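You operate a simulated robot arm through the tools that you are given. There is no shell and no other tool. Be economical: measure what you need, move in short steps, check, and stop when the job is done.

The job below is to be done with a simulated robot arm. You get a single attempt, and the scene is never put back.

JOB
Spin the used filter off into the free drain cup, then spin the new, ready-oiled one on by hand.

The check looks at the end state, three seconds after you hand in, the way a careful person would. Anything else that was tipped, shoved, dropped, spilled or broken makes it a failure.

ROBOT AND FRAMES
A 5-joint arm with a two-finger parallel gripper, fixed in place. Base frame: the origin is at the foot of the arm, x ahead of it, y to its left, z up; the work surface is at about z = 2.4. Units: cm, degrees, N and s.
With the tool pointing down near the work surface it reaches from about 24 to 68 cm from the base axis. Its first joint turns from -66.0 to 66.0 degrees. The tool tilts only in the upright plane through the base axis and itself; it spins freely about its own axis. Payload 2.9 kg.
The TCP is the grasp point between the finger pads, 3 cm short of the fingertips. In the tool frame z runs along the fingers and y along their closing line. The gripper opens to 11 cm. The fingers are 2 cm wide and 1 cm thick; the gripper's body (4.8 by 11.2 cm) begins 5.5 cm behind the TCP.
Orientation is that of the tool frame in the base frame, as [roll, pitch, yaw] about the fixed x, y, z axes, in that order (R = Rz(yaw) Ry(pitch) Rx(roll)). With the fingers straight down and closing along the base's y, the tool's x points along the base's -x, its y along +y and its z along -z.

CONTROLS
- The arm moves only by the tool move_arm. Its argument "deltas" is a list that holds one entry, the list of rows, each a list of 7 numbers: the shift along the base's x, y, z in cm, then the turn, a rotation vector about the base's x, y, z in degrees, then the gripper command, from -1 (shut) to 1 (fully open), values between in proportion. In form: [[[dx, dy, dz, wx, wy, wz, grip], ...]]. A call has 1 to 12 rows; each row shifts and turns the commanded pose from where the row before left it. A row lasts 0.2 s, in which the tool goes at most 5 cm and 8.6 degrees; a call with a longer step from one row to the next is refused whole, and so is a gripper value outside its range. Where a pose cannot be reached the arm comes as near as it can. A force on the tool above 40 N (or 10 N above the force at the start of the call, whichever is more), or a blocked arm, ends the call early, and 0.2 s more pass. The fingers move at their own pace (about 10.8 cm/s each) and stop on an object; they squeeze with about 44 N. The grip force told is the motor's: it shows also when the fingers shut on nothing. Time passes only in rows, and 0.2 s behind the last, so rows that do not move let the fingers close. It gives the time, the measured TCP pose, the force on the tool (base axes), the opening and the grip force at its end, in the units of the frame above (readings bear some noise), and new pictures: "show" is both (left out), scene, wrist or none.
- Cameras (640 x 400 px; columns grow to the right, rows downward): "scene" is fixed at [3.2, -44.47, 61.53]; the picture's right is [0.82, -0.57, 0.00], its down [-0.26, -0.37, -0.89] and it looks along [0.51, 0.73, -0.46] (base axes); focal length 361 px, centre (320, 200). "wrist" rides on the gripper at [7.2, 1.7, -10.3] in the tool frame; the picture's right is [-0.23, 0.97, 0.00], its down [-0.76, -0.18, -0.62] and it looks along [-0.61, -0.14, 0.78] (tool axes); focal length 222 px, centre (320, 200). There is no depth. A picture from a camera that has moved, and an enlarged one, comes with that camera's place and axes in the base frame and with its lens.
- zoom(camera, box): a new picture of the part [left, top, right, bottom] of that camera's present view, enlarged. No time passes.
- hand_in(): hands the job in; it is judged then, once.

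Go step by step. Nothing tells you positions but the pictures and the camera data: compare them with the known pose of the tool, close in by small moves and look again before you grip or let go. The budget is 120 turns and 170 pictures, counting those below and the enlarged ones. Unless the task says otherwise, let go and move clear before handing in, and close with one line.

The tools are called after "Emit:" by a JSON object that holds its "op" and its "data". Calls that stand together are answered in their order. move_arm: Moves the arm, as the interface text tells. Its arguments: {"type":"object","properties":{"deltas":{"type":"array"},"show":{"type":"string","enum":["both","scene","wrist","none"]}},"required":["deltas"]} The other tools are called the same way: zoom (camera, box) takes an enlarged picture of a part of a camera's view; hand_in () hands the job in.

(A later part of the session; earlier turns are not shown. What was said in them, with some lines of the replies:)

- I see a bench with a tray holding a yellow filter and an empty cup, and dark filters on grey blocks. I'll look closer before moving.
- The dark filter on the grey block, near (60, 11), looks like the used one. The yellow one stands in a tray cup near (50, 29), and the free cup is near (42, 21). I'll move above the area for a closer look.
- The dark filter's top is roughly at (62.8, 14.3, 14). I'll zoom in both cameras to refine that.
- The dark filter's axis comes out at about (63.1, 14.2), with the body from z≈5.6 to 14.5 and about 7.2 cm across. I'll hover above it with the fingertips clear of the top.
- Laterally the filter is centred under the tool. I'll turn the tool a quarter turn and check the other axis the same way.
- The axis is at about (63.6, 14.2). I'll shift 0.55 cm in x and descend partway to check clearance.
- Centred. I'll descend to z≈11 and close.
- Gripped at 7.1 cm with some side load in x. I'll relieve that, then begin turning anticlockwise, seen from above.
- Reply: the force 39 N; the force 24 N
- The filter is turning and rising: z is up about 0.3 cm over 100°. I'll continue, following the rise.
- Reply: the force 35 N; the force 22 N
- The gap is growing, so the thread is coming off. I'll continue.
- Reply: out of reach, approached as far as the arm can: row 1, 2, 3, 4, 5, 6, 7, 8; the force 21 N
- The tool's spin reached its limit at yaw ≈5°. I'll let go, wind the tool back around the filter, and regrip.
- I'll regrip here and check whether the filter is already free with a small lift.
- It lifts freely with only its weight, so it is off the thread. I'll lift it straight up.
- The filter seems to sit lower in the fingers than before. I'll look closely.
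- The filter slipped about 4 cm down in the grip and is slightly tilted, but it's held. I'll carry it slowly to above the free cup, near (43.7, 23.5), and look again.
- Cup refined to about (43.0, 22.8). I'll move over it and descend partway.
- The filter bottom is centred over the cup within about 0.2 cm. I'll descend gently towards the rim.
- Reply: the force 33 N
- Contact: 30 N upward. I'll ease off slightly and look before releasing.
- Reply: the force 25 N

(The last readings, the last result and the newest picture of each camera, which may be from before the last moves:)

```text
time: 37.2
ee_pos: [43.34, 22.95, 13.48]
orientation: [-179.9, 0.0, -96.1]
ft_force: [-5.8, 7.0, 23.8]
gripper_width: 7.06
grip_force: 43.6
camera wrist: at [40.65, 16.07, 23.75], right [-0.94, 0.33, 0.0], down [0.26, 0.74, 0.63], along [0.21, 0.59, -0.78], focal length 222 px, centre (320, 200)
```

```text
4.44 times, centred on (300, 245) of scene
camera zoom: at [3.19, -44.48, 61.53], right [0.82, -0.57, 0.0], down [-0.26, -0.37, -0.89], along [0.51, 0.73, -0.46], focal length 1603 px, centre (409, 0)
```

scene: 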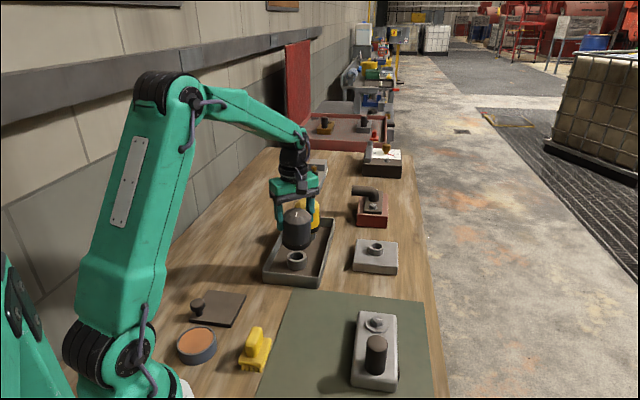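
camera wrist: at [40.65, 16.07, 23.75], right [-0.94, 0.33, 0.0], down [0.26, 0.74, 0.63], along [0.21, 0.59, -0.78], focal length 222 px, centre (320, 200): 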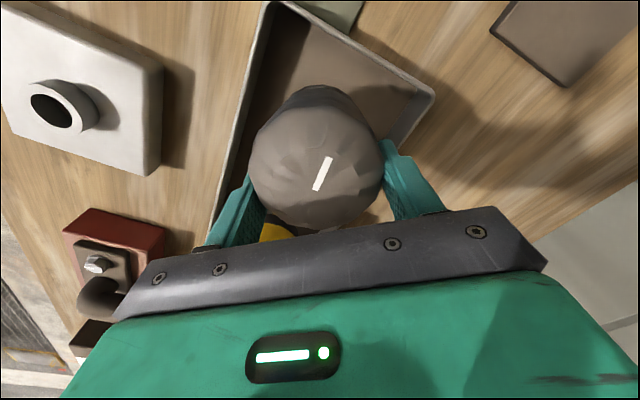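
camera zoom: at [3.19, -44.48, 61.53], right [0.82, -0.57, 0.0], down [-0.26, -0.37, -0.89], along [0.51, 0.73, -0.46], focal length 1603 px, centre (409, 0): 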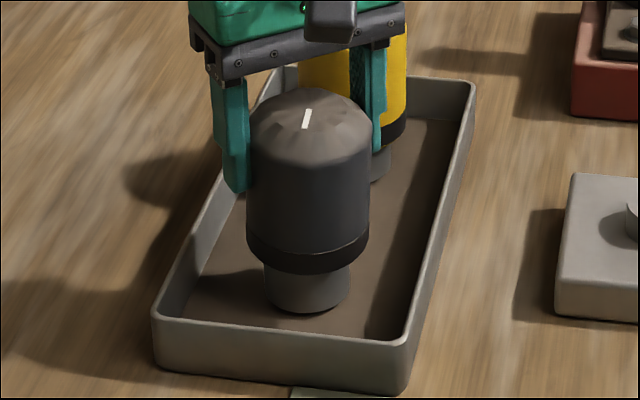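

It rests on the rim, centred. I'll release.

Emit:
{"op": "move_arm", "data": {"deltas": [[[0, 0, 0, 0, 0, 0, 0.4], [0, 0, 0, 0, 0, 0, 0.6], [0, 0, 0, 0, 0, 0, 1], [0, 0, 0, 0, 0, 0, 1]]], "show": "wrist"}}

Emit:
{"op": "zoom", "data": {"camera": "scene", "box": [260, 200, 340, 290]}}

```text
time: 38.2
ee_pos: [43.21, 23.07, 13.47]
orientation: [-180.0, 0.0, -96.1]
ft_force: [0.2, 0.7, -0.1]
gripper_width: 11.01
grip_force: 0.0
camera wrist: at [40.61, 16.03, 23.71], right [-0.94, 0.33, 0.0], down [0.26, 0.74, 0.62], along [0.21, 0.59, -0.78], focal length 222 px, centre (320, 200)
```

wrist: 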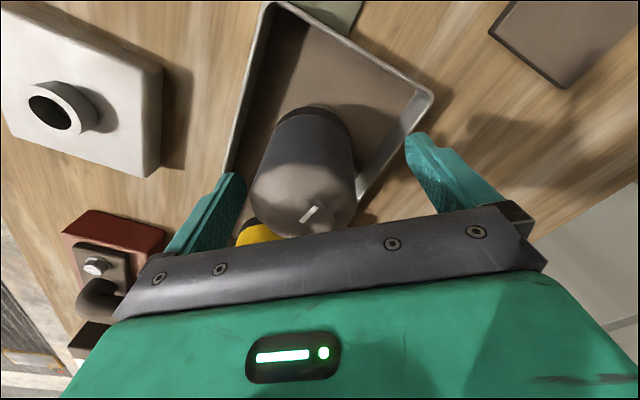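

```text
4.44 times, centred on (300, 245) of scene
camera zoom: at [3.2, -44.47, 61.53], right [0.82, -0.57, 0.0], down [-0.26, -0.37, -0.89], along [0.51, 0.73, -0.46], focal length 1603 px, centre (409, 0)
```

zoom: 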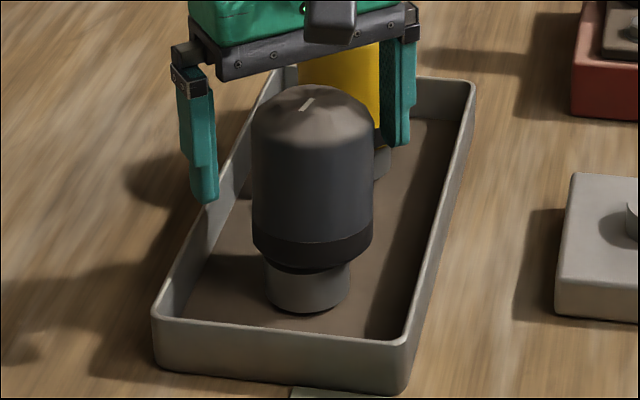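

Released and standing. I'll rise straight up and inspect it.

Emit:
{"op": "move_arm", "data": {"deltas": [[[0, 0, 1.5, 0, 0, 0, 1], [0, 0, 2.5, 0, 0, 0, 1], [0, 0, 3, 0, 0, 0, 1], [0, 0, 3, 0, 0, 0, 1], [0, 0, 0, 0, 0, 0, 1]]], "show": "wrist"}}

Emit:
{"op": "zoom", "data": {"camera": "scene", "box": [260, 180, 350, 290]}}

Emit:
{"op": "zoom", "data": {"camera": "wrist", "box": [220, 20, 420, 220]}}

```text
time: 39.4
ee_pos: [43.16, 22.85, 23.27]
orientation: [179.9, 0.0, -96.1]
ft_force: [0.1, 0.2, -0.1]
gripper_width: 10.99
grip_force: 0.0
camera wrist: at [40.68, 15.98, 33.54], right [-0.94, 0.33, 0.0], down [0.26, 0.74, 0.62], along [0.21, 0.59, -0.78], focal length 222 px, centre (320, 200)
```

wrist: 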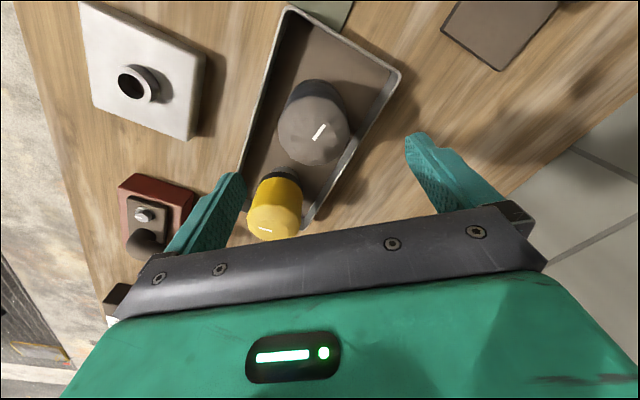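

```text
3.64 times, centred on (305, 235) of scene
camera zoom: at [3.2, -44.47, 61.53], right [0.82, -0.57, 0.0], down [-0.26, -0.37, -0.89], along [0.51, 0.73, -0.46], focal length 1311 px, centre (374, 73)
```

zoom: 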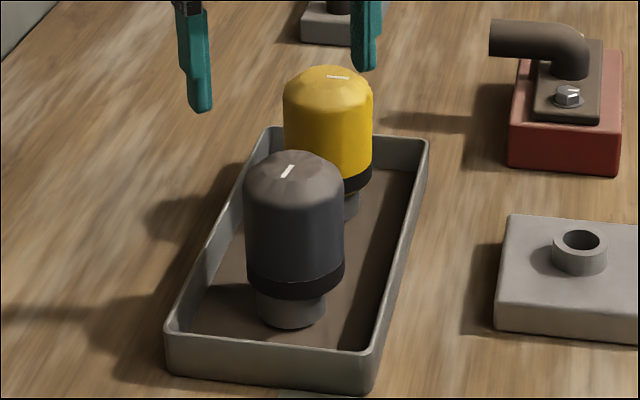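

```text
2.00 times, centred on (320, 120) of wrist
camera zoom: at [40.68, 15.98, 33.54], right [-0.94, 0.33, 0.0], down [0.26, 0.74, 0.62], along [0.21, 0.59, -0.78], focal length 444 px, centre (320, 360)
```

zoom: 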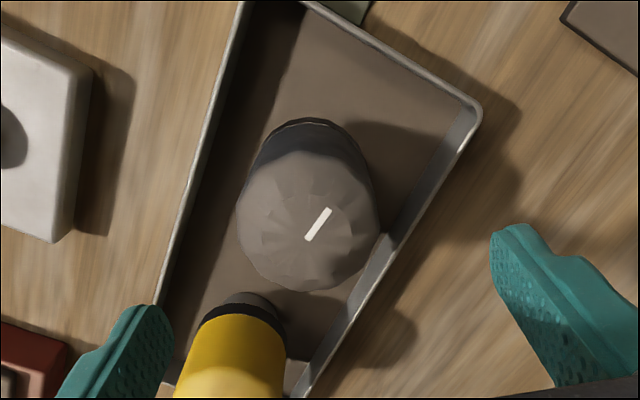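

The used filter stands upright in the free cup. The yellow filter is at about (51.6, 31.0), so I'll hover over it with the closing line perpendicular to the dark one.

Emit:
{"op": "move_arm", "data": {"deltas": [[[1.4, 1.35, 0, 0, 0, -7, 1], [1.4, 1.35, 0, 0, 0, -7, 1], [1.4, 1.35, 0, 0, 0, -7, 1], [1.4, 1.35, 0, 0, 0, -7, 1], [1.4, 1.35, 0, 0, 0, -7, 1], [1.4, 1.35, 0, 0, 0, -6, 1], [0, 0, -1, 0, 0, 0, 1], [0, 0, 0, 0, 0, 0, 1]]]}}

Emit:
{"op": "zoom", "data": {"camera": "wrist", "box": [220, 40, 420, 220]}}

```text
time: 41.2
ee_pos: [51.61, 31.09, 22.21]
orientation: [-180.0, 0.0, -137.0]
ft_force: [0.0, 0.1, -0.7]
gripper_width: 10.98
grip_force: 0.0
camera wrist: at [45.0, 27.52, 32.52], right [-0.5, 0.87, 0.0], down [0.68, 0.39, 0.62], along [0.54, 0.31, -0.78], focal length 222 px, centre (320, 200)
```

scene: 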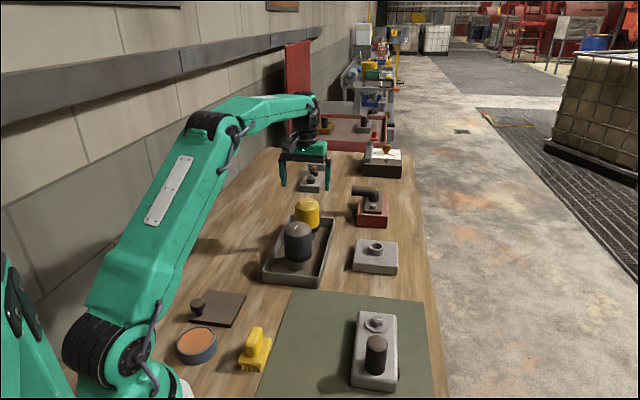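
wrist: 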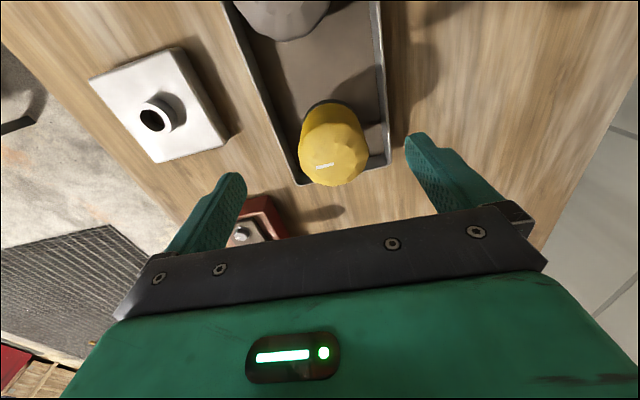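

```text
2.22 times, centred on (320, 130) of wrist
camera zoom: at [45.0, 27.52, 32.52], right [-0.5, 0.87, 0.0], down [0.68, 0.39, 0.62], along [0.54, 0.31, -0.78], focal length 494 px, centre (320, 356)
```

zoom: 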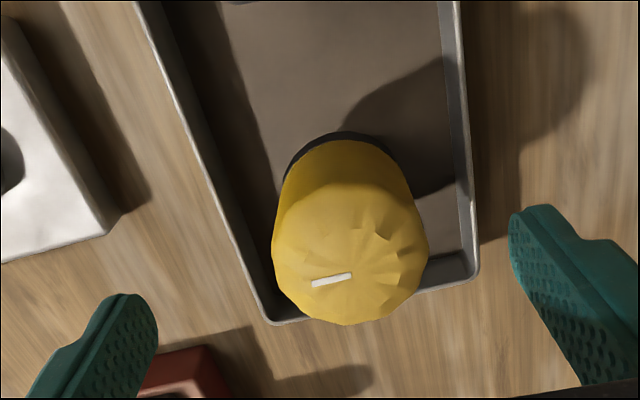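

The yellow filter's axis corrects to about (53.0, 33.2), consistent in both cameras. I'll shift over it and recheck.

Emit:
{"op": "move_arm", "data": {"deltas": [[[0.7, 1.05, 0, 0, 0, 0, 1], [0.7, 1.05, -0.8, 0, 0, 0, 1], [0, 0, -1, 0, 0, 0, 1], [0, 0, 0, 0, 0, 0, 1]]], "show": "none"}}

Emit:
{"op": "zoom", "data": {"camera": "wrist", "box": [220, 40, 420, 220]}}

Emit:
{"op": "zoom", "data": {"camera": "scene", "box": [260, 160, 360, 270]}}

```text
time: 42.2
ee_pos: [52.96, 33.08, 20.62]
orientation: [-180.0, 0.1, -137.1]
ft_force: [0.0, 0.0, -0.6]
gripper_width: 11.0
grip_force: 0.1
```

```text
2.22 times, centred on (320, 130) of wrist
camera zoom: at [46.49, 29.58, 30.9], right [-0.5, 0.87, 0.0], down [0.68, 0.39, 0.62], along [0.54, 0.31, -0.78], focal length 494 px, centre (320, 356)
```

zoom: 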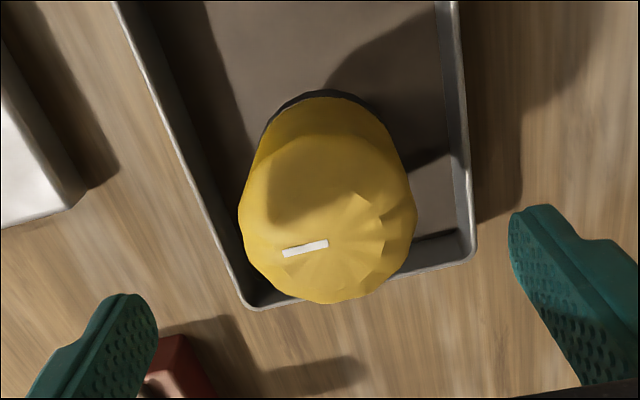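

```text
3.64 times, centred on (310, 215) of scene
camera zoom: at [3.2, -44.47, 61.53], right [0.82, -0.57, 0.0], down [-0.26, -0.37, -0.89], along [0.51, 0.73, -0.46], focal length 1311 px, centre (356, 146)
```

zoom: 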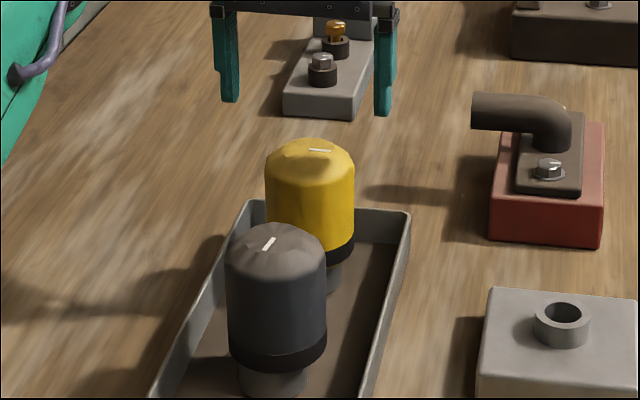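

Emit:
{"op": "move_arm", "data": {"deltas": [[[0.37, 0.5, 0, 0, 0, 8.2, 1], [0, 0, 0, 0, 0, 8.2, 1], [0, 0, 0, 0, 0, 8.2, 1], [0, 0, 0, 0, 0, 8.2, 1], [0, 0, 0, 0, 0, 8.2, 1], [0, 0, 0, 0, 0, 8.2, 1], [0, 0, 0, 0, 0, 8.2, 1], [0, 0, 0, 0, 0, 8.2, 1], [0, 0, 0, 0, 0, 8.2, 1], [0, 0, 0, 0, 0, 8.2, 1], [0, 0, 0, 0, 0, 8.0, 1]]], "show": "none"}}

Emit:
{"op": "zoom", "data": {"camera": "wrist", "box": [220, 40, 420, 220]}}

```text
time: 44.6
ee_pos: [53.3, 33.64, 20.58]
orientation: [-179.9, 0.1, -47.0]
ft_force: [0.5, -0.3, 1.3]
gripper_width: 11.01
grip_force: 0.0
```

```text
2.22 times, centred on (320, 130) of wrist
camera zoom: at [56.87, 27.28, 30.85], right [-0.87, -0.5, 0.0], down [-0.39, 0.68, 0.62], along [-0.31, 0.54, -0.78], focal length 494 px, centre (320, 356)
```

zoom: 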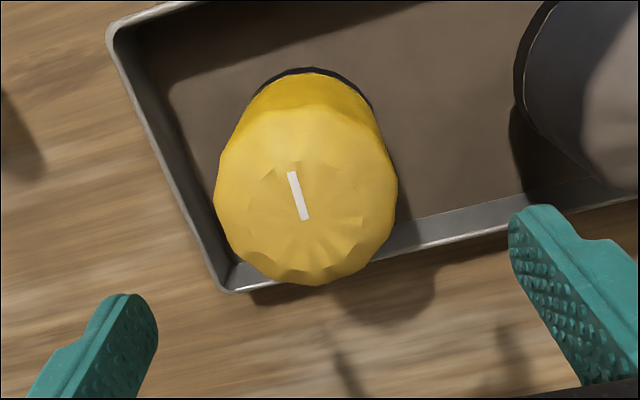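

Emit:
{"op": "move_arm", "data": {"deltas": [[[0.4, 0.23, 0, 0, 0, 0, 1], [0, 0, -2.5, 0, 0, 0, 1], [0, 0, -2.5, 0, 0, 0, 1], [0, 0, -2, 0, 0, 0, 1], [0, 0, 0, 0, 0, 0, 1]]], "show": "wrist"}}

Emit:
{"op": "zoom", "data": {"camera": "scene", "box": [260, 160, 360, 270]}}

```text
time: 45.8
ee_pos: [53.85, 34.07, 13.58]
orientation: [180.0, 0.0, -47.0]
ft_force: [0.0, -0.1, -0.6]
gripper_width: 10.99
grip_force: 0.1
camera wrist: at [57.38, 27.63, 23.95], right [-0.87, -0.5, 0.0], down [-0.39, 0.68, 0.62], along [-0.31, 0.54, -0.78], focal length 222 px, centre (320, 200)
```

wrist: 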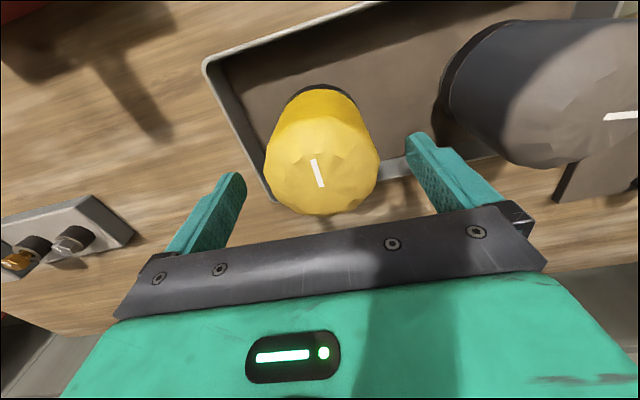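

```text
3.64 times, centred on (310, 215) of scene
camera zoom: at [3.2, -44.47, 61.53], right [0.82, -0.57, 0.0], down [-0.26, -0.37, -0.89], along [0.51, 0.73, -0.46], focal length 1311 px, centre (356, 146)
```

zoom: 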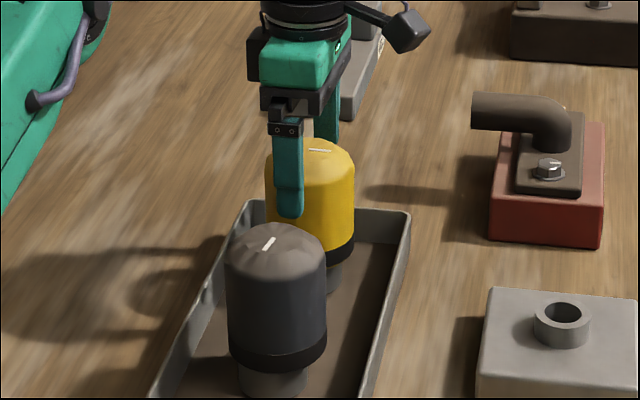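

Well centred. I'll descend to z≈9.7 and grip.

Emit:
{"op": "move_arm", "data": {"deltas": [[[0, 0, -1.5, 0, 0, 0, 1], [0, 0, -1.5, 0, 0, 0, 1], [0, 0, -0.9, 0, 0, 0, 1], [0, 0, 0, 0, 0, 0, 1], [0, 0, 0, 0, 0, 0, -0.2], [0, 0, 0, 0, 0, 0, -1], [0, 0, 0, 0, 0, 0, -1], [0, 0, 0, 0, 0, 0, -1]]], "show": "wrist"}}

Emit:
{"op": "zoom", "data": {"camera": "scene", "box": [260, 160, 360, 270]}}

```text
time: 47.6
ee_pos: [53.55, 34.09, 9.75]
orientation: [-180.0, 0.0, -47.1]
ft_force: [-0.7, -1.1, 0.1]
gripper_width: 7.08
grip_force: 44.6
camera wrist: at [57.21, 27.74, 19.92], right [-0.87, -0.5, 0.0], down [-0.39, 0.68, 0.62], along [-0.31, 0.54, -0.78], focal length 222 px, centre (320, 200)
```

wrist: 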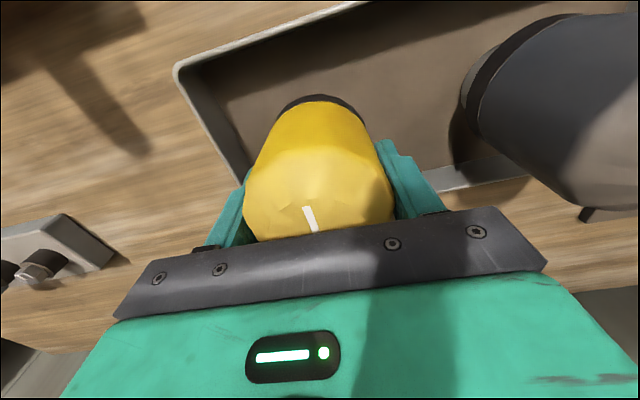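

```text
3.64 times, centred on (310, 215) of scene
camera zoom: at [3.2, -44.47, 61.53], right [0.82, -0.57, 0.0], down [-0.26, -0.37, -0.89], along [0.51, 0.73, -0.46], focal length 1311 px, centre (356, 146)
```

zoom: 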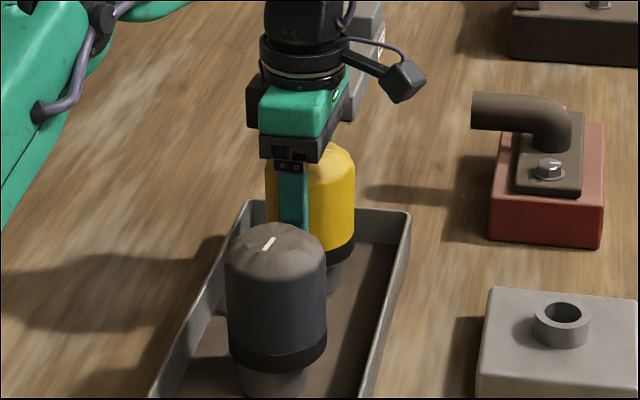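

Gripped at 7.08. I'll lift gently and watch for slip.

Emit:
{"op": "move_arm", "data": {"deltas": [[[0, 0, 0.3, 0, 0, 0, -1], [0, 0, 0.5, 0, 0, 0, -1], [0, 0, 0.7, 0, 0, 0, -1], [0, 0, 0, 0, 0, 0, -1]]], "show": "wrist"}}

Emit:
{"op": "zoom", "data": {"camera": "scene", "box": [260, 160, 360, 270]}}

```text
time: 48.6
ee_pos: [53.71, 34.05, 11.2]
orientation: [180.0, -0.1, -47.0]
ft_force: [0.2, 0.0, -3.9]
gripper_width: 7.07
grip_force: 43.7
camera wrist: at [57.22, 27.69, 21.38], right [-0.87, -0.5, 0.0], down [-0.39, 0.68, 0.62], along [-0.31, 0.54, -0.78], focal length 222 px, centre (320, 200)
```

wrist: 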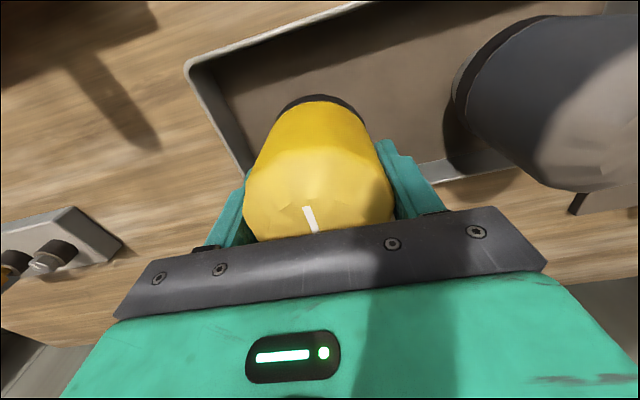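

```text
3.64 times, centred on (310, 215) of scene
camera zoom: at [3.2, -44.47, 61.53], right [0.82, -0.57, 0.0], down [-0.26, -0.37, -0.89], along [0.51, 0.73, -0.46], focal length 1311 px, centre (356, 146)
```

zoom: 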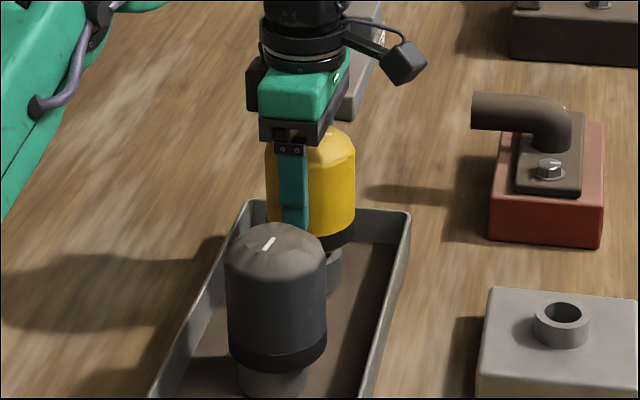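

Held without slip. I'll raise it, then carry it over the mount while turning the tool towards yaw ≈0 so there is room to wind clockwise.

Emit:
{"op": "move_arm", "data": {"deltas": [[[0, 0, 1, 0, 0, 0, -1], [0, 0, 2, 0, 0, 0, -1], [0, 0, 2, 0, 0, 0, -1], [0, 0, 2, 0, 0, 0, -1], [0, 0, 1, 0, 0, 0, -1], [0, 0, 0.5, 0, 0, 0, -1]]], "show": "none"}}

Emit:
{"op": "move_arm", "data": {"deltas": [[[0.5, -1.0, 0, 0, 0, 3, -1], [0.8, -1.6, 0, 0, 0, 4, -1], [0.9, -1.8, 0, 0, 0, 4, -1], [0.9, -1.8, 0, 0, 0, 4, -1], [0.9, -1.8, 0, 0, 0, 4, -1], [0.95, -1.9, 0, 0, 0, 4, -1], [0.95, -1.9, 0, 0, 0, 4, -1], [0.9, -1.8, 0, 0, 0, 4, -1], [0.9, -1.8, 0, 0, 0, 4, -1], [0.9, -1.8, 0, 0, 0, 4, -1], [0.8, -1.6, 0, 0, 0, 3, -1], [0.5, -1.1, 0, 0, 0, 2, -1]]]}}

Emit:
{"op": "zoom", "data": {"camera": "scene", "box": [330, 160, 430, 280]}}

```text
time: 50.0
ee_pos: [53.85, 33.75, 19.79]
orientation: [180.0, -0.1, -47.1]
ft_force: [0.0, -0.4, -3.2]
gripper_width: 7.07
grip_force: 44.1
```

```text
time: 52.6
ee_pos: [63.87, 13.97, 19.72]
orientation: [180.0, 0.0, -3.0]
ft_force: [-0.9, 0.0, -2.0]
gripper_width: 7.04
grip_force: 43.5
camera wrist: at [70.88, 12.0, 29.92], right [-0.28, -0.96, 0.0], down [-0.75, 0.22, 0.62], along [-0.6, 0.17, -0.78], focal length 222 px, centre (320, 200)
```

scene: 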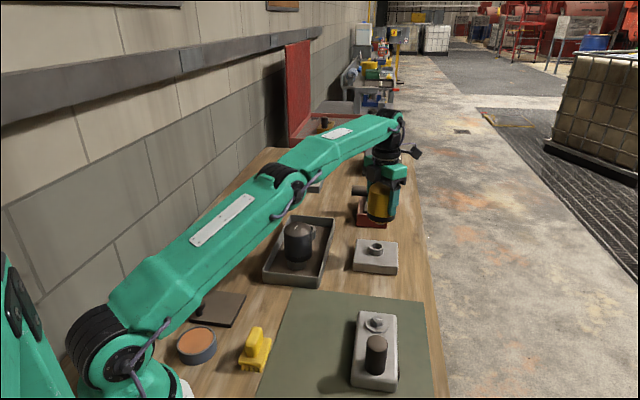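
wrist: 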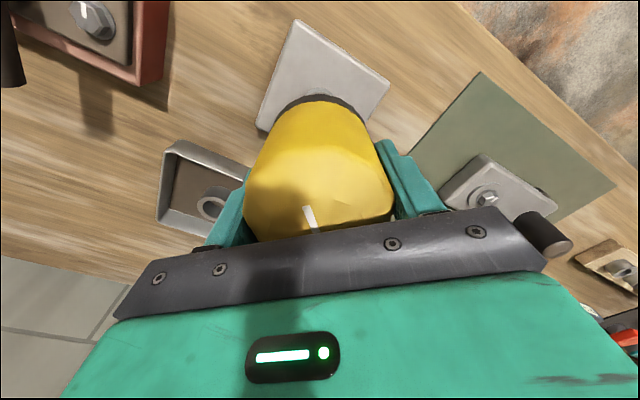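

```text
3.33 times, centred on (380, 220) of scene
camera zoom: at [3.2, -44.47, 61.53], right [0.82, -0.57, 0.0], down [-0.26, -0.37, -0.89], along [0.51, 0.73, -0.46], focal length 1202 px, centre (120, 133)
```

zoom: 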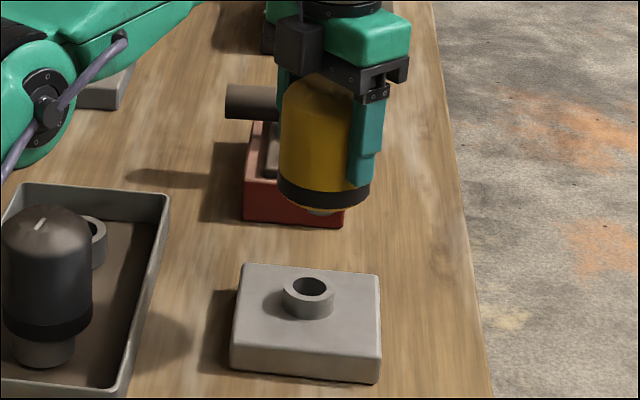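

The new filter has a threaded spigot that must enter the boss hole. It sits about 0.4 cm off along x in the grip, so I'll compensate and descend partway to check alignment.

Emit:
{"op": "move_arm", "data": {"deltas": [[[-0.3, 0.08, -1, 0, 0, 0, -1], [-0.3, 0.08, -1.5, 0, 0, 0, -1], [0, 0, -1.5, 0, 0, 0, -1], [0, 0, -1.2, 0, 0, 0, -1], [0, 0, 0, 0, 0, 0, -1]]], "show": "wrist"}}

Emit:
{"op": "zoom", "data": {"camera": "scene", "box": [345, 190, 415, 280]}}

```text
time: 53.8
ee_pos: [63.1, 14.21, 14.27]
orientation: [180.0, 0.1, -3.1]
ft_force: [-0.2, -0.4, -3.1]
gripper_width: 7.08
grip_force: 44.3
camera wrist: at [70.14, 12.14, 24.53], right [-0.28, -0.96, 0.0], down [-0.75, 0.22, 0.62], along [-0.6, 0.17, -0.78], focal length 222 px, centre (320, 200)
```

wrist: 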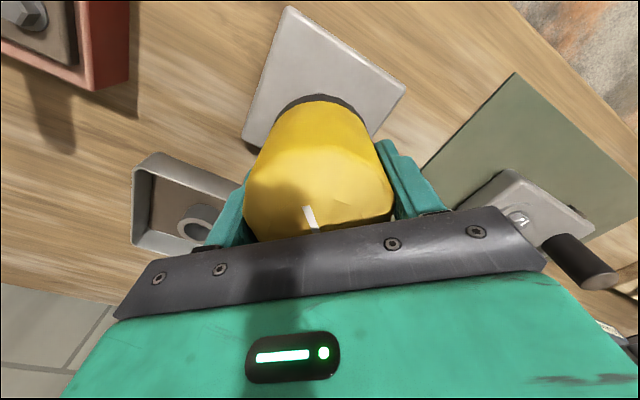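

```text
4.44 times, centred on (380, 235) of scene
camera zoom: at [3.2, -44.47, 61.53], right [0.82, -0.57, 0.0], down [-0.26, -0.37, -0.89], along [0.51, 0.73, -0.46], focal length 1603 px, centre (53, 44)
```

zoom: 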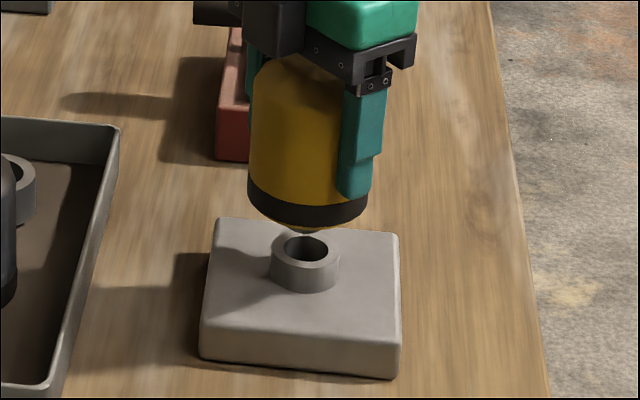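

The spigot is in line with the boss. I'll lower it in small steps until contact.

Emit:
{"op": "move_arm", "data": {"deltas": [[[0, 0, -0.7, 0, 0, 0, -1], [0, 0, -0.7, 0, 0, 0, -1], [0, 0, -0.5, 0, 0, 0, -1], [0, 0, -0.2, 0, 0, 0, -1], [0, 0, 0, 0, 0, 0, -1]]], "show": "none"}}

Emit:
{"op": "zoom", "data": {"camera": "scene", "box": [345, 190, 415, 280]}}

```text
time: 55.0
ee_pos: [63.1, 14.2, 12.45]
orientation: [180.0, -0.1, -3.1]
ft_force: [-0.2, 0.2, -3.2]
gripper_width: 7.09
grip_force: 43.8
```

```text
4.44 times, centred on (380, 235) of scene
camera zoom: at [3.2, -44.47, 61.53], right [0.82, -0.57, 0.0], down [-0.26, -0.37, -0.89], along [0.51, 0.73, -0.46], focal length 1603 px, centre (53, 44)
```

zoom: 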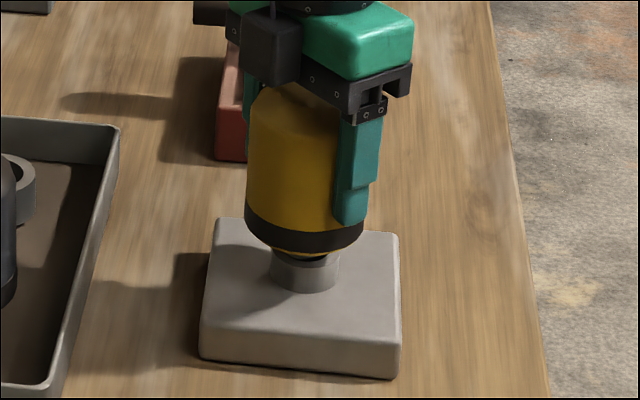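

Emit:
{"op": "move_arm", "data": {"deltas": [[[0.12, -0.03, -0.15, 0, 0, 0, -1], [0, 0, -0.2, 0, 0, 0, -1], [0, 0, -0.2, 0, 0, 0, -1], [0, 0, -0.15, 0, 0, 0, -1], [0, 0, 0, 0, 0, 0, -1]]], "show": "none"}}

Emit:
{"op": "zoom", "data": {"camera": "scene", "box": [345, 190, 415, 280]}}

```text
time: 56.2
ee_pos: [63.15, 14.1, 11.87]
orientation: [179.9, 0.0, -3.1]
ft_force: [2.3, 0.5, -3.1]
gripper_width: 7.08
grip_force: 44.1
```

```text
4.44 times, centred on (380, 235) of scene
camera zoom: at [3.2, -44.47, 61.53], right [0.82, -0.57, 0.0], down [-0.26, -0.37, -0.89], along [0.51, 0.73, -0.46], focal length 1603 px, centre (53, 44)
```

zoom: 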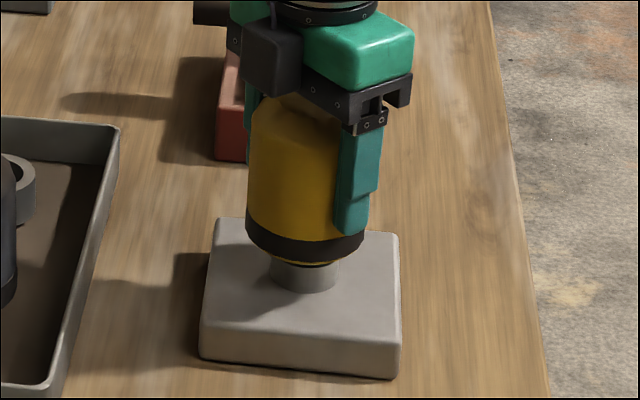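

Emit:
{"op": "move_arm", "data": {"deltas": [[[0, 0, -0.15, 0, 0, 0, -1], [0, 0, -0.15, 0, 0, 0, -1], [0, 0, -0.15, 0, 0, 0, -1], [0, 0, 0, 0, 0, 0, -1]]], "show": "none"}}

Emit:
{"op": "zoom", "data": {"camera": "scene", "box": [345, 190, 415, 280]}}

```text
time: 57.2
ee_pos: [63.14, 14.17, 11.45]
orientation: [-180.0, -0.2, -3.0]
ft_force: [1.6, 3.2, 8.3]
gripper_width: 7.06
grip_force: 44.2
```

```text
4.44 times, centred on (380, 235) of scene
camera zoom: at [3.2, -44.48, 61.53], right [0.82, -0.57, 0.0], down [-0.26, -0.37, -0.89], along [0.51, 0.73, -0.46], focal length 1603 px, centre (53, 44)
```

zoom: 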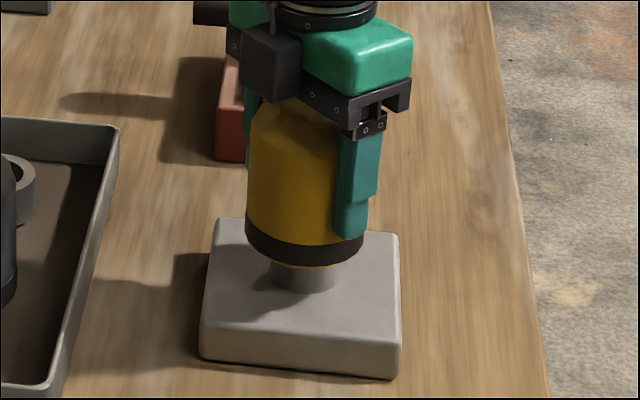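

Contact with the spigot in the boss at thread height. I'll let go, recentre on the boss axis to remove the 0.5 cm grip offset, and look.

Emit:
{"op": "move_arm", "data": {"deltas": [[[0, 0, 0, 0, 0, 0, 0.4], [0, 0, 0, 0, 0, 0, 1], [0, 0, 0, 0, 0, 0, 1], [0.5, -0.04, 0, 0, 0, 0, 1], [0, 0, 0, 0, 0, 0, 1]]], "show": "wrist"}}

Emit:
{"op": "zoom", "data": {"camera": "scene", "box": [345, 190, 415, 280]}}

```text
time: 58.4
ee_pos: [63.55, 13.98, 11.32]
orientation: [-180.0, -0.1, -3.1]
ft_force: [0.4, 0.8, -1.1]
gripper_width: 10.97
grip_force: 0.1
camera wrist: at [70.66, 12.03, 21.54], right [-0.28, -0.96, 0.0], down [-0.75, 0.22, 0.62], along [-0.6, 0.17, -0.78], focal length 222 px, centre (320, 200)
```

wrist: 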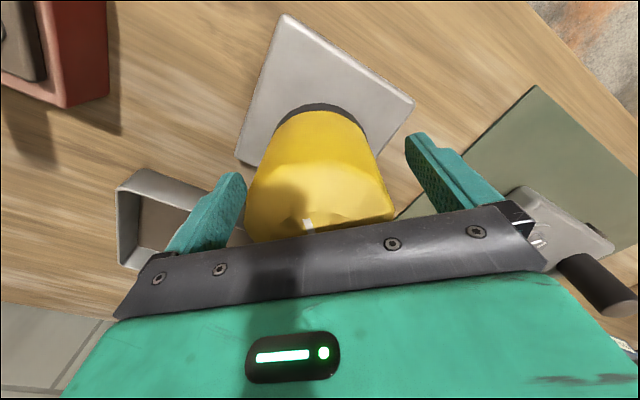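

```text
4.44 times, centred on (380, 235) of scene
camera zoom: at [3.2, -44.47, 61.53], right [0.82, -0.57, 0.0], down [-0.26, -0.37, -0.89], along [0.51, 0.73, -0.46], focal length 1603 px, centre (53, 44)
```

zoom: 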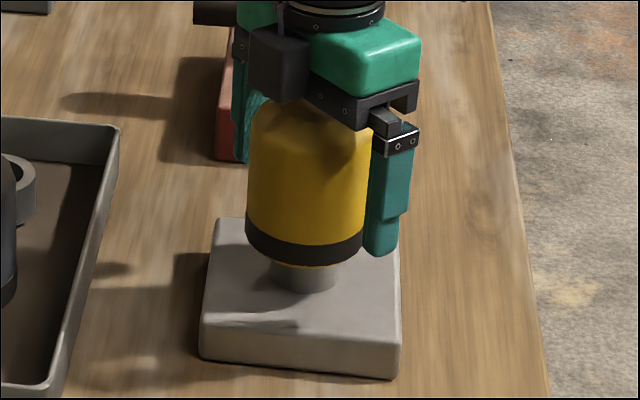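

It stands upright. I'll regrip on the axis and read the side load.

Emit:
{"op": "move_arm", "data": {"deltas": [[[0.05, 0.08, -0.2, 0, 0, 0, 1], [0, 0, 0, 0, 0, 0, 0], [0, 0, 0, 0, 0, 0, -1], [0, 0, 0, 0, 0, 0, -1], [0, 0, 0, 0, 0, 0, -1]]], "show": "none"}}

```text
time: 59.6
ee_pos: [63.64, 14.15, 11.2]
orientation: [-180.0, 0.1, -3.0]
ft_force: [-0.2, -0.6, 1.3]
gripper_width: 7.09
grip_force: 44.5
```

No side load. Now I'll turn clockwise, following the thread down at about 0.02 cm per 8°.

Emit:
{"op": "move_arm", "data": {"deltas": [[[0, 0, -0.05, 0, 0, -6, -1], [0, 0, -0.02, 0, 0, -8, -1], [0, 0, -0.02, 0, 0, -8, -1], [0, 0, -0.02, 0, 0, -8, -1], [0, 0, -0.02, 0, 0, -8, -1], [0, 0, -0.02, 0, 0, -8, -1], [0, 0, 0, 0, 0, 0, -1]]], "show": "none"}}

Emit:
{"op": "zoom", "data": {"camera": "scene", "box": [345, 190, 415, 280]}}

```text
time: 61.2
ee_pos: [63.64, 14.04, 10.99]
orientation: [179.9, 0.0, -49.5]
ft_force: [-3.6, -26.4, 13.1]
gripper_width: 7.09
grip_force: 44.4
```

```text
4.44 times, centred on (380, 235) of scene
camera zoom: at [3.19, -44.48, 61.53], right [0.82, -0.58, 0.0], down [-0.26, -0.37, -0.89], along [0.51, 0.73, -0.46], focal length 1603 px, centre (53, 44)
```

zoom: 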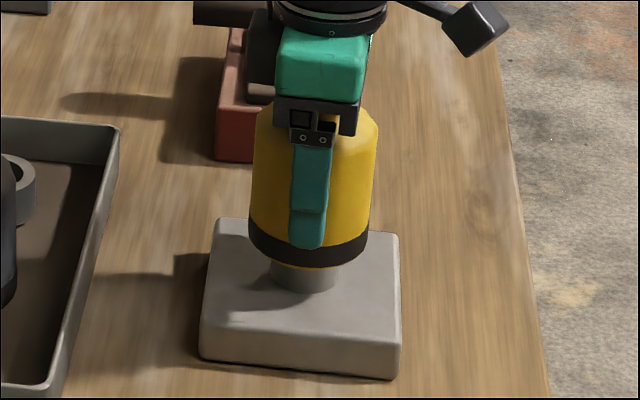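

Emit:
{"op": "move_arm", "data": {"deltas": [[[0, -0.08, 0, 0, 0, 0, -1], [0, 0, 0, 0, 0, 0, -1]]], "show": "none"}}

```text
time: 61.8
ee_pos: [63.77, 14.07, 11.11]
orientation: [179.9, 0.0, -49.3]
ft_force: [-10.7, -23.9, 19.0]
gripper_width: 7.07
grip_force: 44.1
```

Emit:
{"op": "move_arm", "data": {"deltas": [[[-0.04, -0.08, 0.05, 0, 0, 0, -1], [0, 0, 0, 0, 0, 0, -1]]], "show": "none"}}

```text
time: 62.4
ee_pos: [63.81, 14.01, 10.96]
orientation: [-179.9, -0.1, -49.2]
ft_force: [13.4, -16.0, 8.3]
gripper_width: 7.08
grip_force: 43.5
```

Emit:
{"op": "move_arm", "data": {"deltas": [[[0.04, -0.04, 0, 0, 0, -6, -1], [0, 0, -0.02, 0, 0, -8, -1], [0, 0, -0.02, 0, 0, -8, -1], [0, 0, -0.02, 0, 0, -8, -1], [0, 0, -0.02, 0, 0, -8, -1], [0, 0, -0.02, 0, 0, -8, -1], [0, 0, 0, 0, 0, 0, -1]]], "show": "none"}}

Emit:
{"op": "zoom", "data": {"camera": "scene", "box": [345, 190, 415, 280]}}

```text
time: 64.0
ee_pos: [63.51, 13.99, 10.88]
orientation: [179.8, -0.1, -95.2]
ft_force: [-23.1, -20.7, 5.2]
gripper_width: 7.06
grip_force: 44.5
```

```text
4.44 times, centred on (380, 235) of scene
camera zoom: at [3.19, -44.48, 61.53], right [0.82, -0.58, 0.0], down [-0.26, -0.37, -0.89], along [0.51, 0.73, -0.46], focal length 1603 px, centre (53, 44)
```

zoom: 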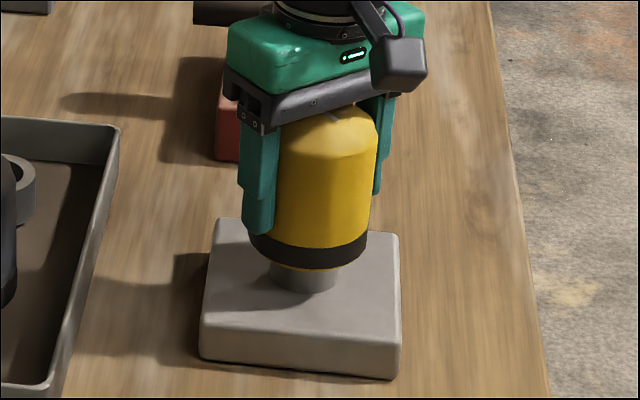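

The thread appears to be engaging: the filter is lower and the load modest. I'll continue with small relief corrections.

Emit:
{"op": "move_arm", "data": {"deltas": [[[-0.06, -0.06, 0, 0, 0, -6, -1], [0, 0, -0.02, 0, 0, -8, -1], [0, 0, -0.02, 0, 0, -8, -1], [0, 0, -0.02, 0, 0, -8, -1], [0, 0, -0.02, 0, 0, -8, -1], [0, 0, -0.02, 0, 0, -8, -1], [0, 0, 0, 0, 0, 0, -1]]], "show": "none"}}

```text
time: 65.6
ee_pos: [63.58, 14.05, 10.77]
orientation: [179.8, -0.1, -141.1]
ft_force: [-27.6, 8.9, 0.4]
gripper_width: 7.08
grip_force: 43.9
```

Emit:
{"op": "move_arm", "data": {"deltas": [[[-0.07, 0.03, -0.03, 0, 0, -6, -1], [0, 0, -0.022, 0, 0, -8, -1], [0, 0, -0.022, 0, 0, -8, -1], [0, 0, -0.022, 0, 0, -8, -1], [0, 0, -0.022, 0, 0, -8, -1], [0, 0, -0.022, 0, 0, -8, -1], [0, 0, 0, 0, 0, 0, -1]]], "show": "none"}}

Emit:
{"op": "zoom", "data": {"camera": "scene", "box": [345, 190, 415, 280]}}

```text
time: 67.2
ee_pos: [63.51, 14.11, 10.74]
orientation: [-180.0, 0.1, 172.9]
ft_force: [-8.9, 20.5, -4.3]
gripper_width: 7.09
grip_force: 43.5
```

```text
4.44 times, centred on (380, 235) of scene
camera zoom: at [3.21, -44.47, 61.53], right [0.82, -0.57, 0.0], down [-0.26, -0.37, -0.89], along [0.51, 0.73, -0.46], focal length 1603 px, centre (53, 44)
```

zoom: 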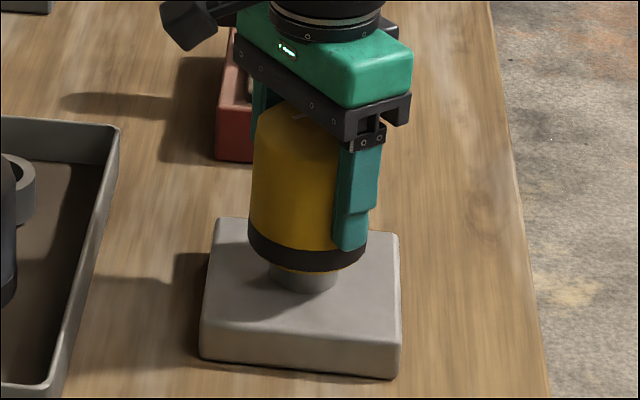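

Emit:
{"op": "move_arm", "data": {"deltas": [[[-0.02, 0.06, -0.05, 0, 0, -6, -1], [0, 0, -0.024, 0, 0, -8, -1], [0, 0, -0.024, 0, 0, -8, -1], [0, 0, -0.024, 0, 0, -8, -1], [0, 0, -0.024, 0, 0, -8, -1], [0, 0, -0.024, 0, 0, -8, -1], [0, 0, 0, 0, 0, 0, -1]]], "show": "none"}}

```text
time: 68.5
ee_pos: [63.61, 14.26, 10.62]
orientation: [179.7, 0.2, 135.0]
ft_force: [11.5, 3.7, -0.8]
gripper_width: 7.08
grip_force: 44.1
stopped in row 6: the force on the tool passed its limit (the readings are from after the stop); the commanded pose is now the measured one
```

Emit:
{"op": "zoom", "data": {"camera": "scene", "box": [345, 190, 415, 280]}}

```text
4.44 times, centred on (380, 235) of scene
camera zoom: at [3.2, -44.48, 61.53], right [0.82, -0.58, 0.0], down [-0.26, -0.37, -0.89], along [0.51, 0.73, -0.46], focal length 1603 px, centre (53, 44)
```

zoom: 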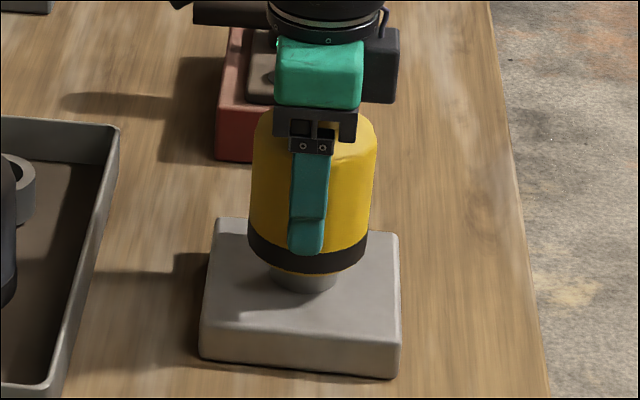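

Most of the way down, with roughly 0.2 cm of gap left compared with the old filter when seated. I'll continue in small turns.

Emit:
{"op": "move_arm", "data": {"deltas": [[[0, -0.02, -0.02, 0, 0, -5, -1], [0, 0, -0.015, 0, 0, -6, -1], [0, 0, -0.015, 0, 0, -6, -1], [0, 0, -0.015, 0, 0, -6, -1], [0, 0, 0, 0, 0, 0, -1]]], "show": "none"}}

```text
time: 69.7
ee_pos: [63.52, 14.32, 10.58]
orientation: [179.7, 0.1, 111.9]
ft_force: [20.2, 5.0, -5.3]
gripper_width: 7.09
grip_force: 43.5
```

Emit:
{"op": "move_arm", "data": {"deltas": [[[0.06, 0.0, -0.04, 0, 0, -5, -1], [0, 0, -0.015, 0, 0, -6, -1], [0, 0, -0.015, 0, 0, -6, -1], [0, 0, -0.015, 0, 0, -6, -1], [0, 0, 0, 0, 0, 0, -1]]], "show": "none"}}

Emit:
{"op": "zoom", "data": {"camera": "scene", "box": [345, 190, 415, 280]}}

```text
time: 70.8
ee_pos: [63.49, 14.18, 10.53]
orientation: [179.7, -0.1, 89.0]
ft_force: [29.2, 14.1, -5.2]
gripper_width: 7.08
grip_force: 43.8
```

```text
4.44 times, centred on (380, 235) of scene
camera zoom: at [3.21, -44.47, 61.53], right [0.82, -0.57, 0.0], down [-0.26, -0.37, -0.89], along [0.51, 0.73, -0.46], focal length 1603 px, centre (53, 44)
```

zoom: 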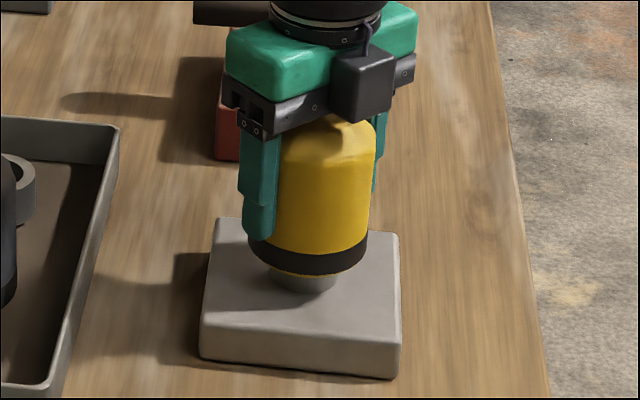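

Emit:
{"op": "move_arm", "data": {"deltas": [[[0.09, 0.04, -0.03, 0, 0, -5, -1], [0, 0, -0.015, 0, 0, -6, -1], [0, 0, -0.015, 0, 0, -6, -1], [0, 0, -0.015, 0, 0, -6, -1], [0, 0, 0, 0, 0, 0, -1]]], "show": "none"}}

Emit:
{"op": "zoom", "data": {"camera": "scene", "box": [345, 190, 415, 280]}}

```text
time: 72.0
ee_pos: [63.74, 14.22, 10.41]
orientation: [-179.8, 0.1, 66.0]
ft_force: [-27.4, 4.9, 7.9]
gripper_width: 7.02
grip_force: 44.2
```

```text
4.44 times, centred on (380, 235) of scene
camera zoom: at [3.19, -44.47, 61.53], right [0.82, -0.57, 0.0], down [-0.26, -0.37, -0.89], along [0.51, 0.73, -0.46], focal length 1603 px, centre (53, 44)
```

zoom: 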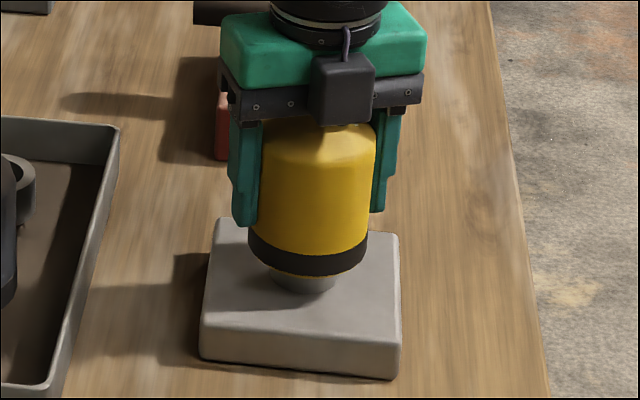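

Emit:
{"op": "move_arm", "data": {"deltas": [[[-0.06, -0.01, 0, 0, 0, -5, -1], [0, 0, -0.01, 0, 0, -6, -1], [0, 0, -0.01, 0, 0, -6, -1], [0, 0, -0.01, 0, 0, -6, -1], [0, 0, -0.01, 0, 0, -6, -1], [0, 0, 0, 0, 0, 0, -1]]], "show": "wrist"}}

Emit:
{"op": "zoom", "data": {"camera": "scene", "box": [345, 190, 415, 280]}}

```text
time: 73.5
ee_pos: [63.67, 14.23, 10.28]
orientation: [180.0, 0.0, 36.8]
ft_force: [-1.8, 2.3, -2.6]
gripper_width: 7.03
grip_force: 44.1
camera wrist: at [70.28, 17.24, 20.51], right [0.4, -0.92, 0.0], down [-0.72, -0.31, 0.62], along [-0.57, -0.25, -0.78], focal length 222 px, centre (320, 200)
```

wrist: 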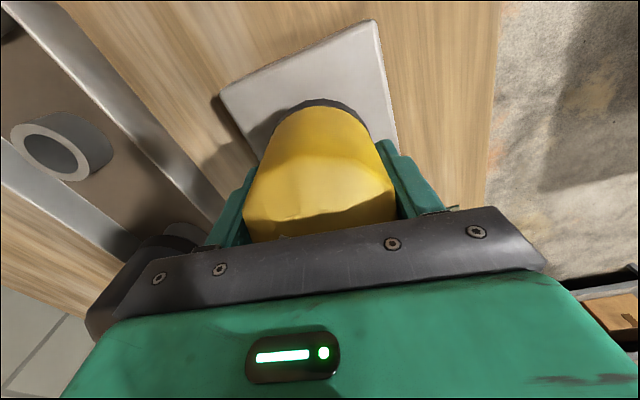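

```text
4.44 times, centred on (380, 235) of scene
camera zoom: at [3.2, -44.47, 61.53], right [0.82, -0.57, 0.0], down [-0.26, -0.37, -0.89], along [0.51, 0.73, -0.46], focal length 1603 px, centre (53, 44)
```

zoom: 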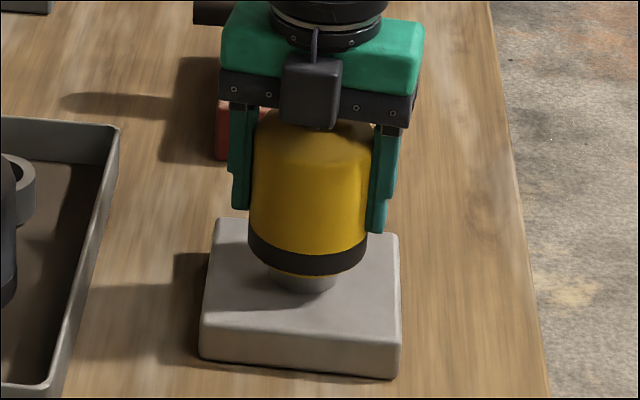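

The spin range is nearly used up. I'll let go, rise, and inspect the seating and the mark.

Emit:
{"op": "move_arm", "data": {"deltas": [[[0, 0, 0, 0, 0, 0, 0.5], [0, 0, 0, 0, 0, 0, 1], [0, 0, 0, 0, 0, 0, 1], [0, 0, 2, 0, 0, 0, 1], [0, 0, 3, 0, 0, 0, 1], [0, 0, 3, 0, 0, 0, 1], [0, 0, 2, 0, 0, 0, 1], [0, 0, 0, 0, 0, 0, 1]]], "show": "wrist"}}

Emit:
{"op": "zoom", "data": {"camera": "scene", "box": [345, 190, 415, 280]}}

Emit:
{"op": "zoom", "data": {"camera": "wrist", "box": [240, 50, 400, 190]}}

```text
time: 75.2
ee_pos: [63.58, 14.31, 20.5]
orientation: [180.0, 0.1, 37.1]
ft_force: [-0.5, -0.4, -0.4]
gripper_width: 10.98
grip_force: 0.0
camera wrist: at [70.17, 17.45, 30.67], right [0.4, -0.91, 0.0], down [-0.71, -0.32, 0.62], along [-0.57, -0.25, -0.78], focal length 222 px, centre (320, 200)
```

wrist: 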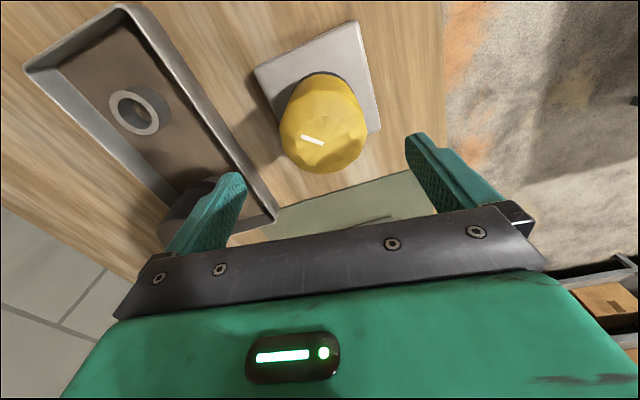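

```text
4.44 times, centred on (380, 235) of scene
camera zoom: at [3.2, -44.47, 61.53], right [0.82, -0.57, 0.0], down [-0.26, -0.37, -0.89], along [0.51, 0.73, -0.46], focal length 1603 px, centre (53, 44)
```

zoom: 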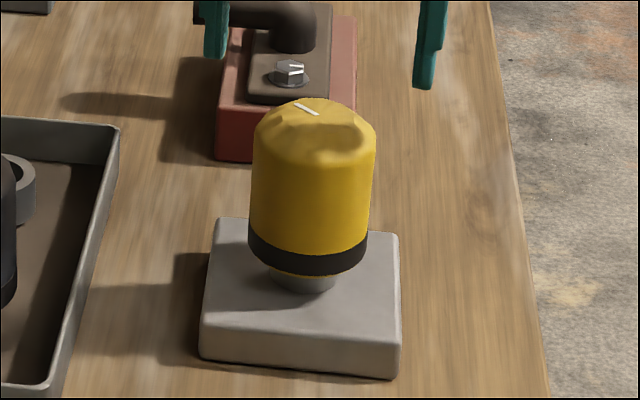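

```text
2.86 times, centred on (320, 120) of wrist
camera zoom: at [70.17, 17.45, 30.67], right [0.4, -0.91, 0.0], down [-0.71, -0.32, 0.62], along [-0.57, -0.25, -0.78], focal length 635 px, centre (320, 429)
```

zoom: 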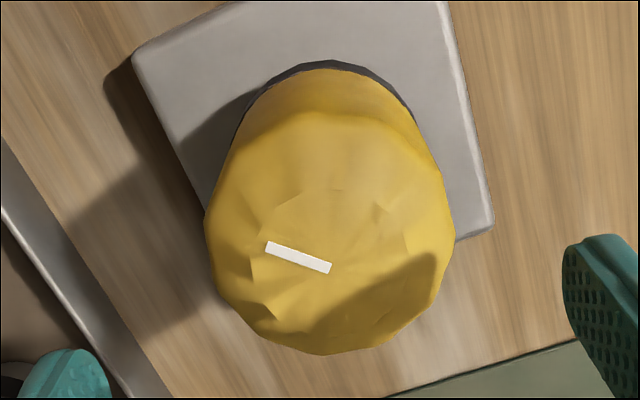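

The new filter's top and band now match the old one's original seated height, and it slipped about 57° in the grip at the end, so it is hand-tight. I'll retreat and check the whole scene.

Emit:
{"op": "move_arm", "data": {"deltas": [[[-1, 0, 3, 0, 0, 0, 1], [-3, 0, 3, 0, 0, 0, 1], [-3, 0, 3, 0, 0, 0, 1], [-3, 0, 2, 0, 0, 0, 1], [0, 0, 0, 0, 0, 0, 1]]], "show": "scene"}}

Emit:
{"op": "zoom", "data": {"camera": "scene", "box": [250, 180, 420, 290]}}

```text
time: 76.5
ee_pos: [53.74, 14.42, 31.01]
orientation: [-180.0, 0.0, 37.0]
ft_force: [1.5, -0.4, -0.2]
gripper_width: 11.01
grip_force: 0.0
```

scene: 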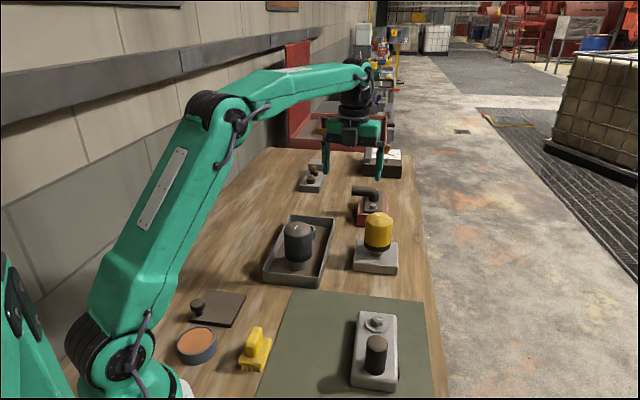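

```text
3.64 times, centred on (335, 235) of scene
camera zoom: at [3.2, -44.47, 61.53], right [0.82, -0.57, 0.0], down [-0.26, -0.37, -0.89], along [0.51, 0.73, -0.46], focal length 1311 px, centre (266, 73)
```

zoom: 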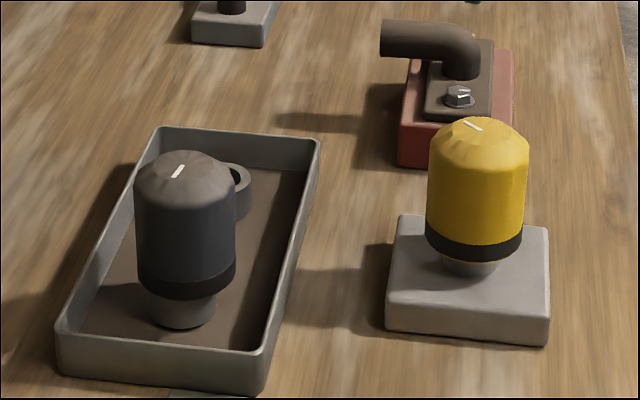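

Everything is in place: the used filter is fully seated in the drain cup, the new one is on the mount, and nothing else has moved. I'm handing in.

Emit:
{"op": "hand_in", "data": {}}

```text
The job is handed in.
```

The used filter is upright in the free drain cup, and the new yellow one is screwed onto the mount hand-tight, at the same height the old one sat. The used filter slipped about 4 cm in the grip as I lifted it off, because it may still have been caught on the last of its thread.
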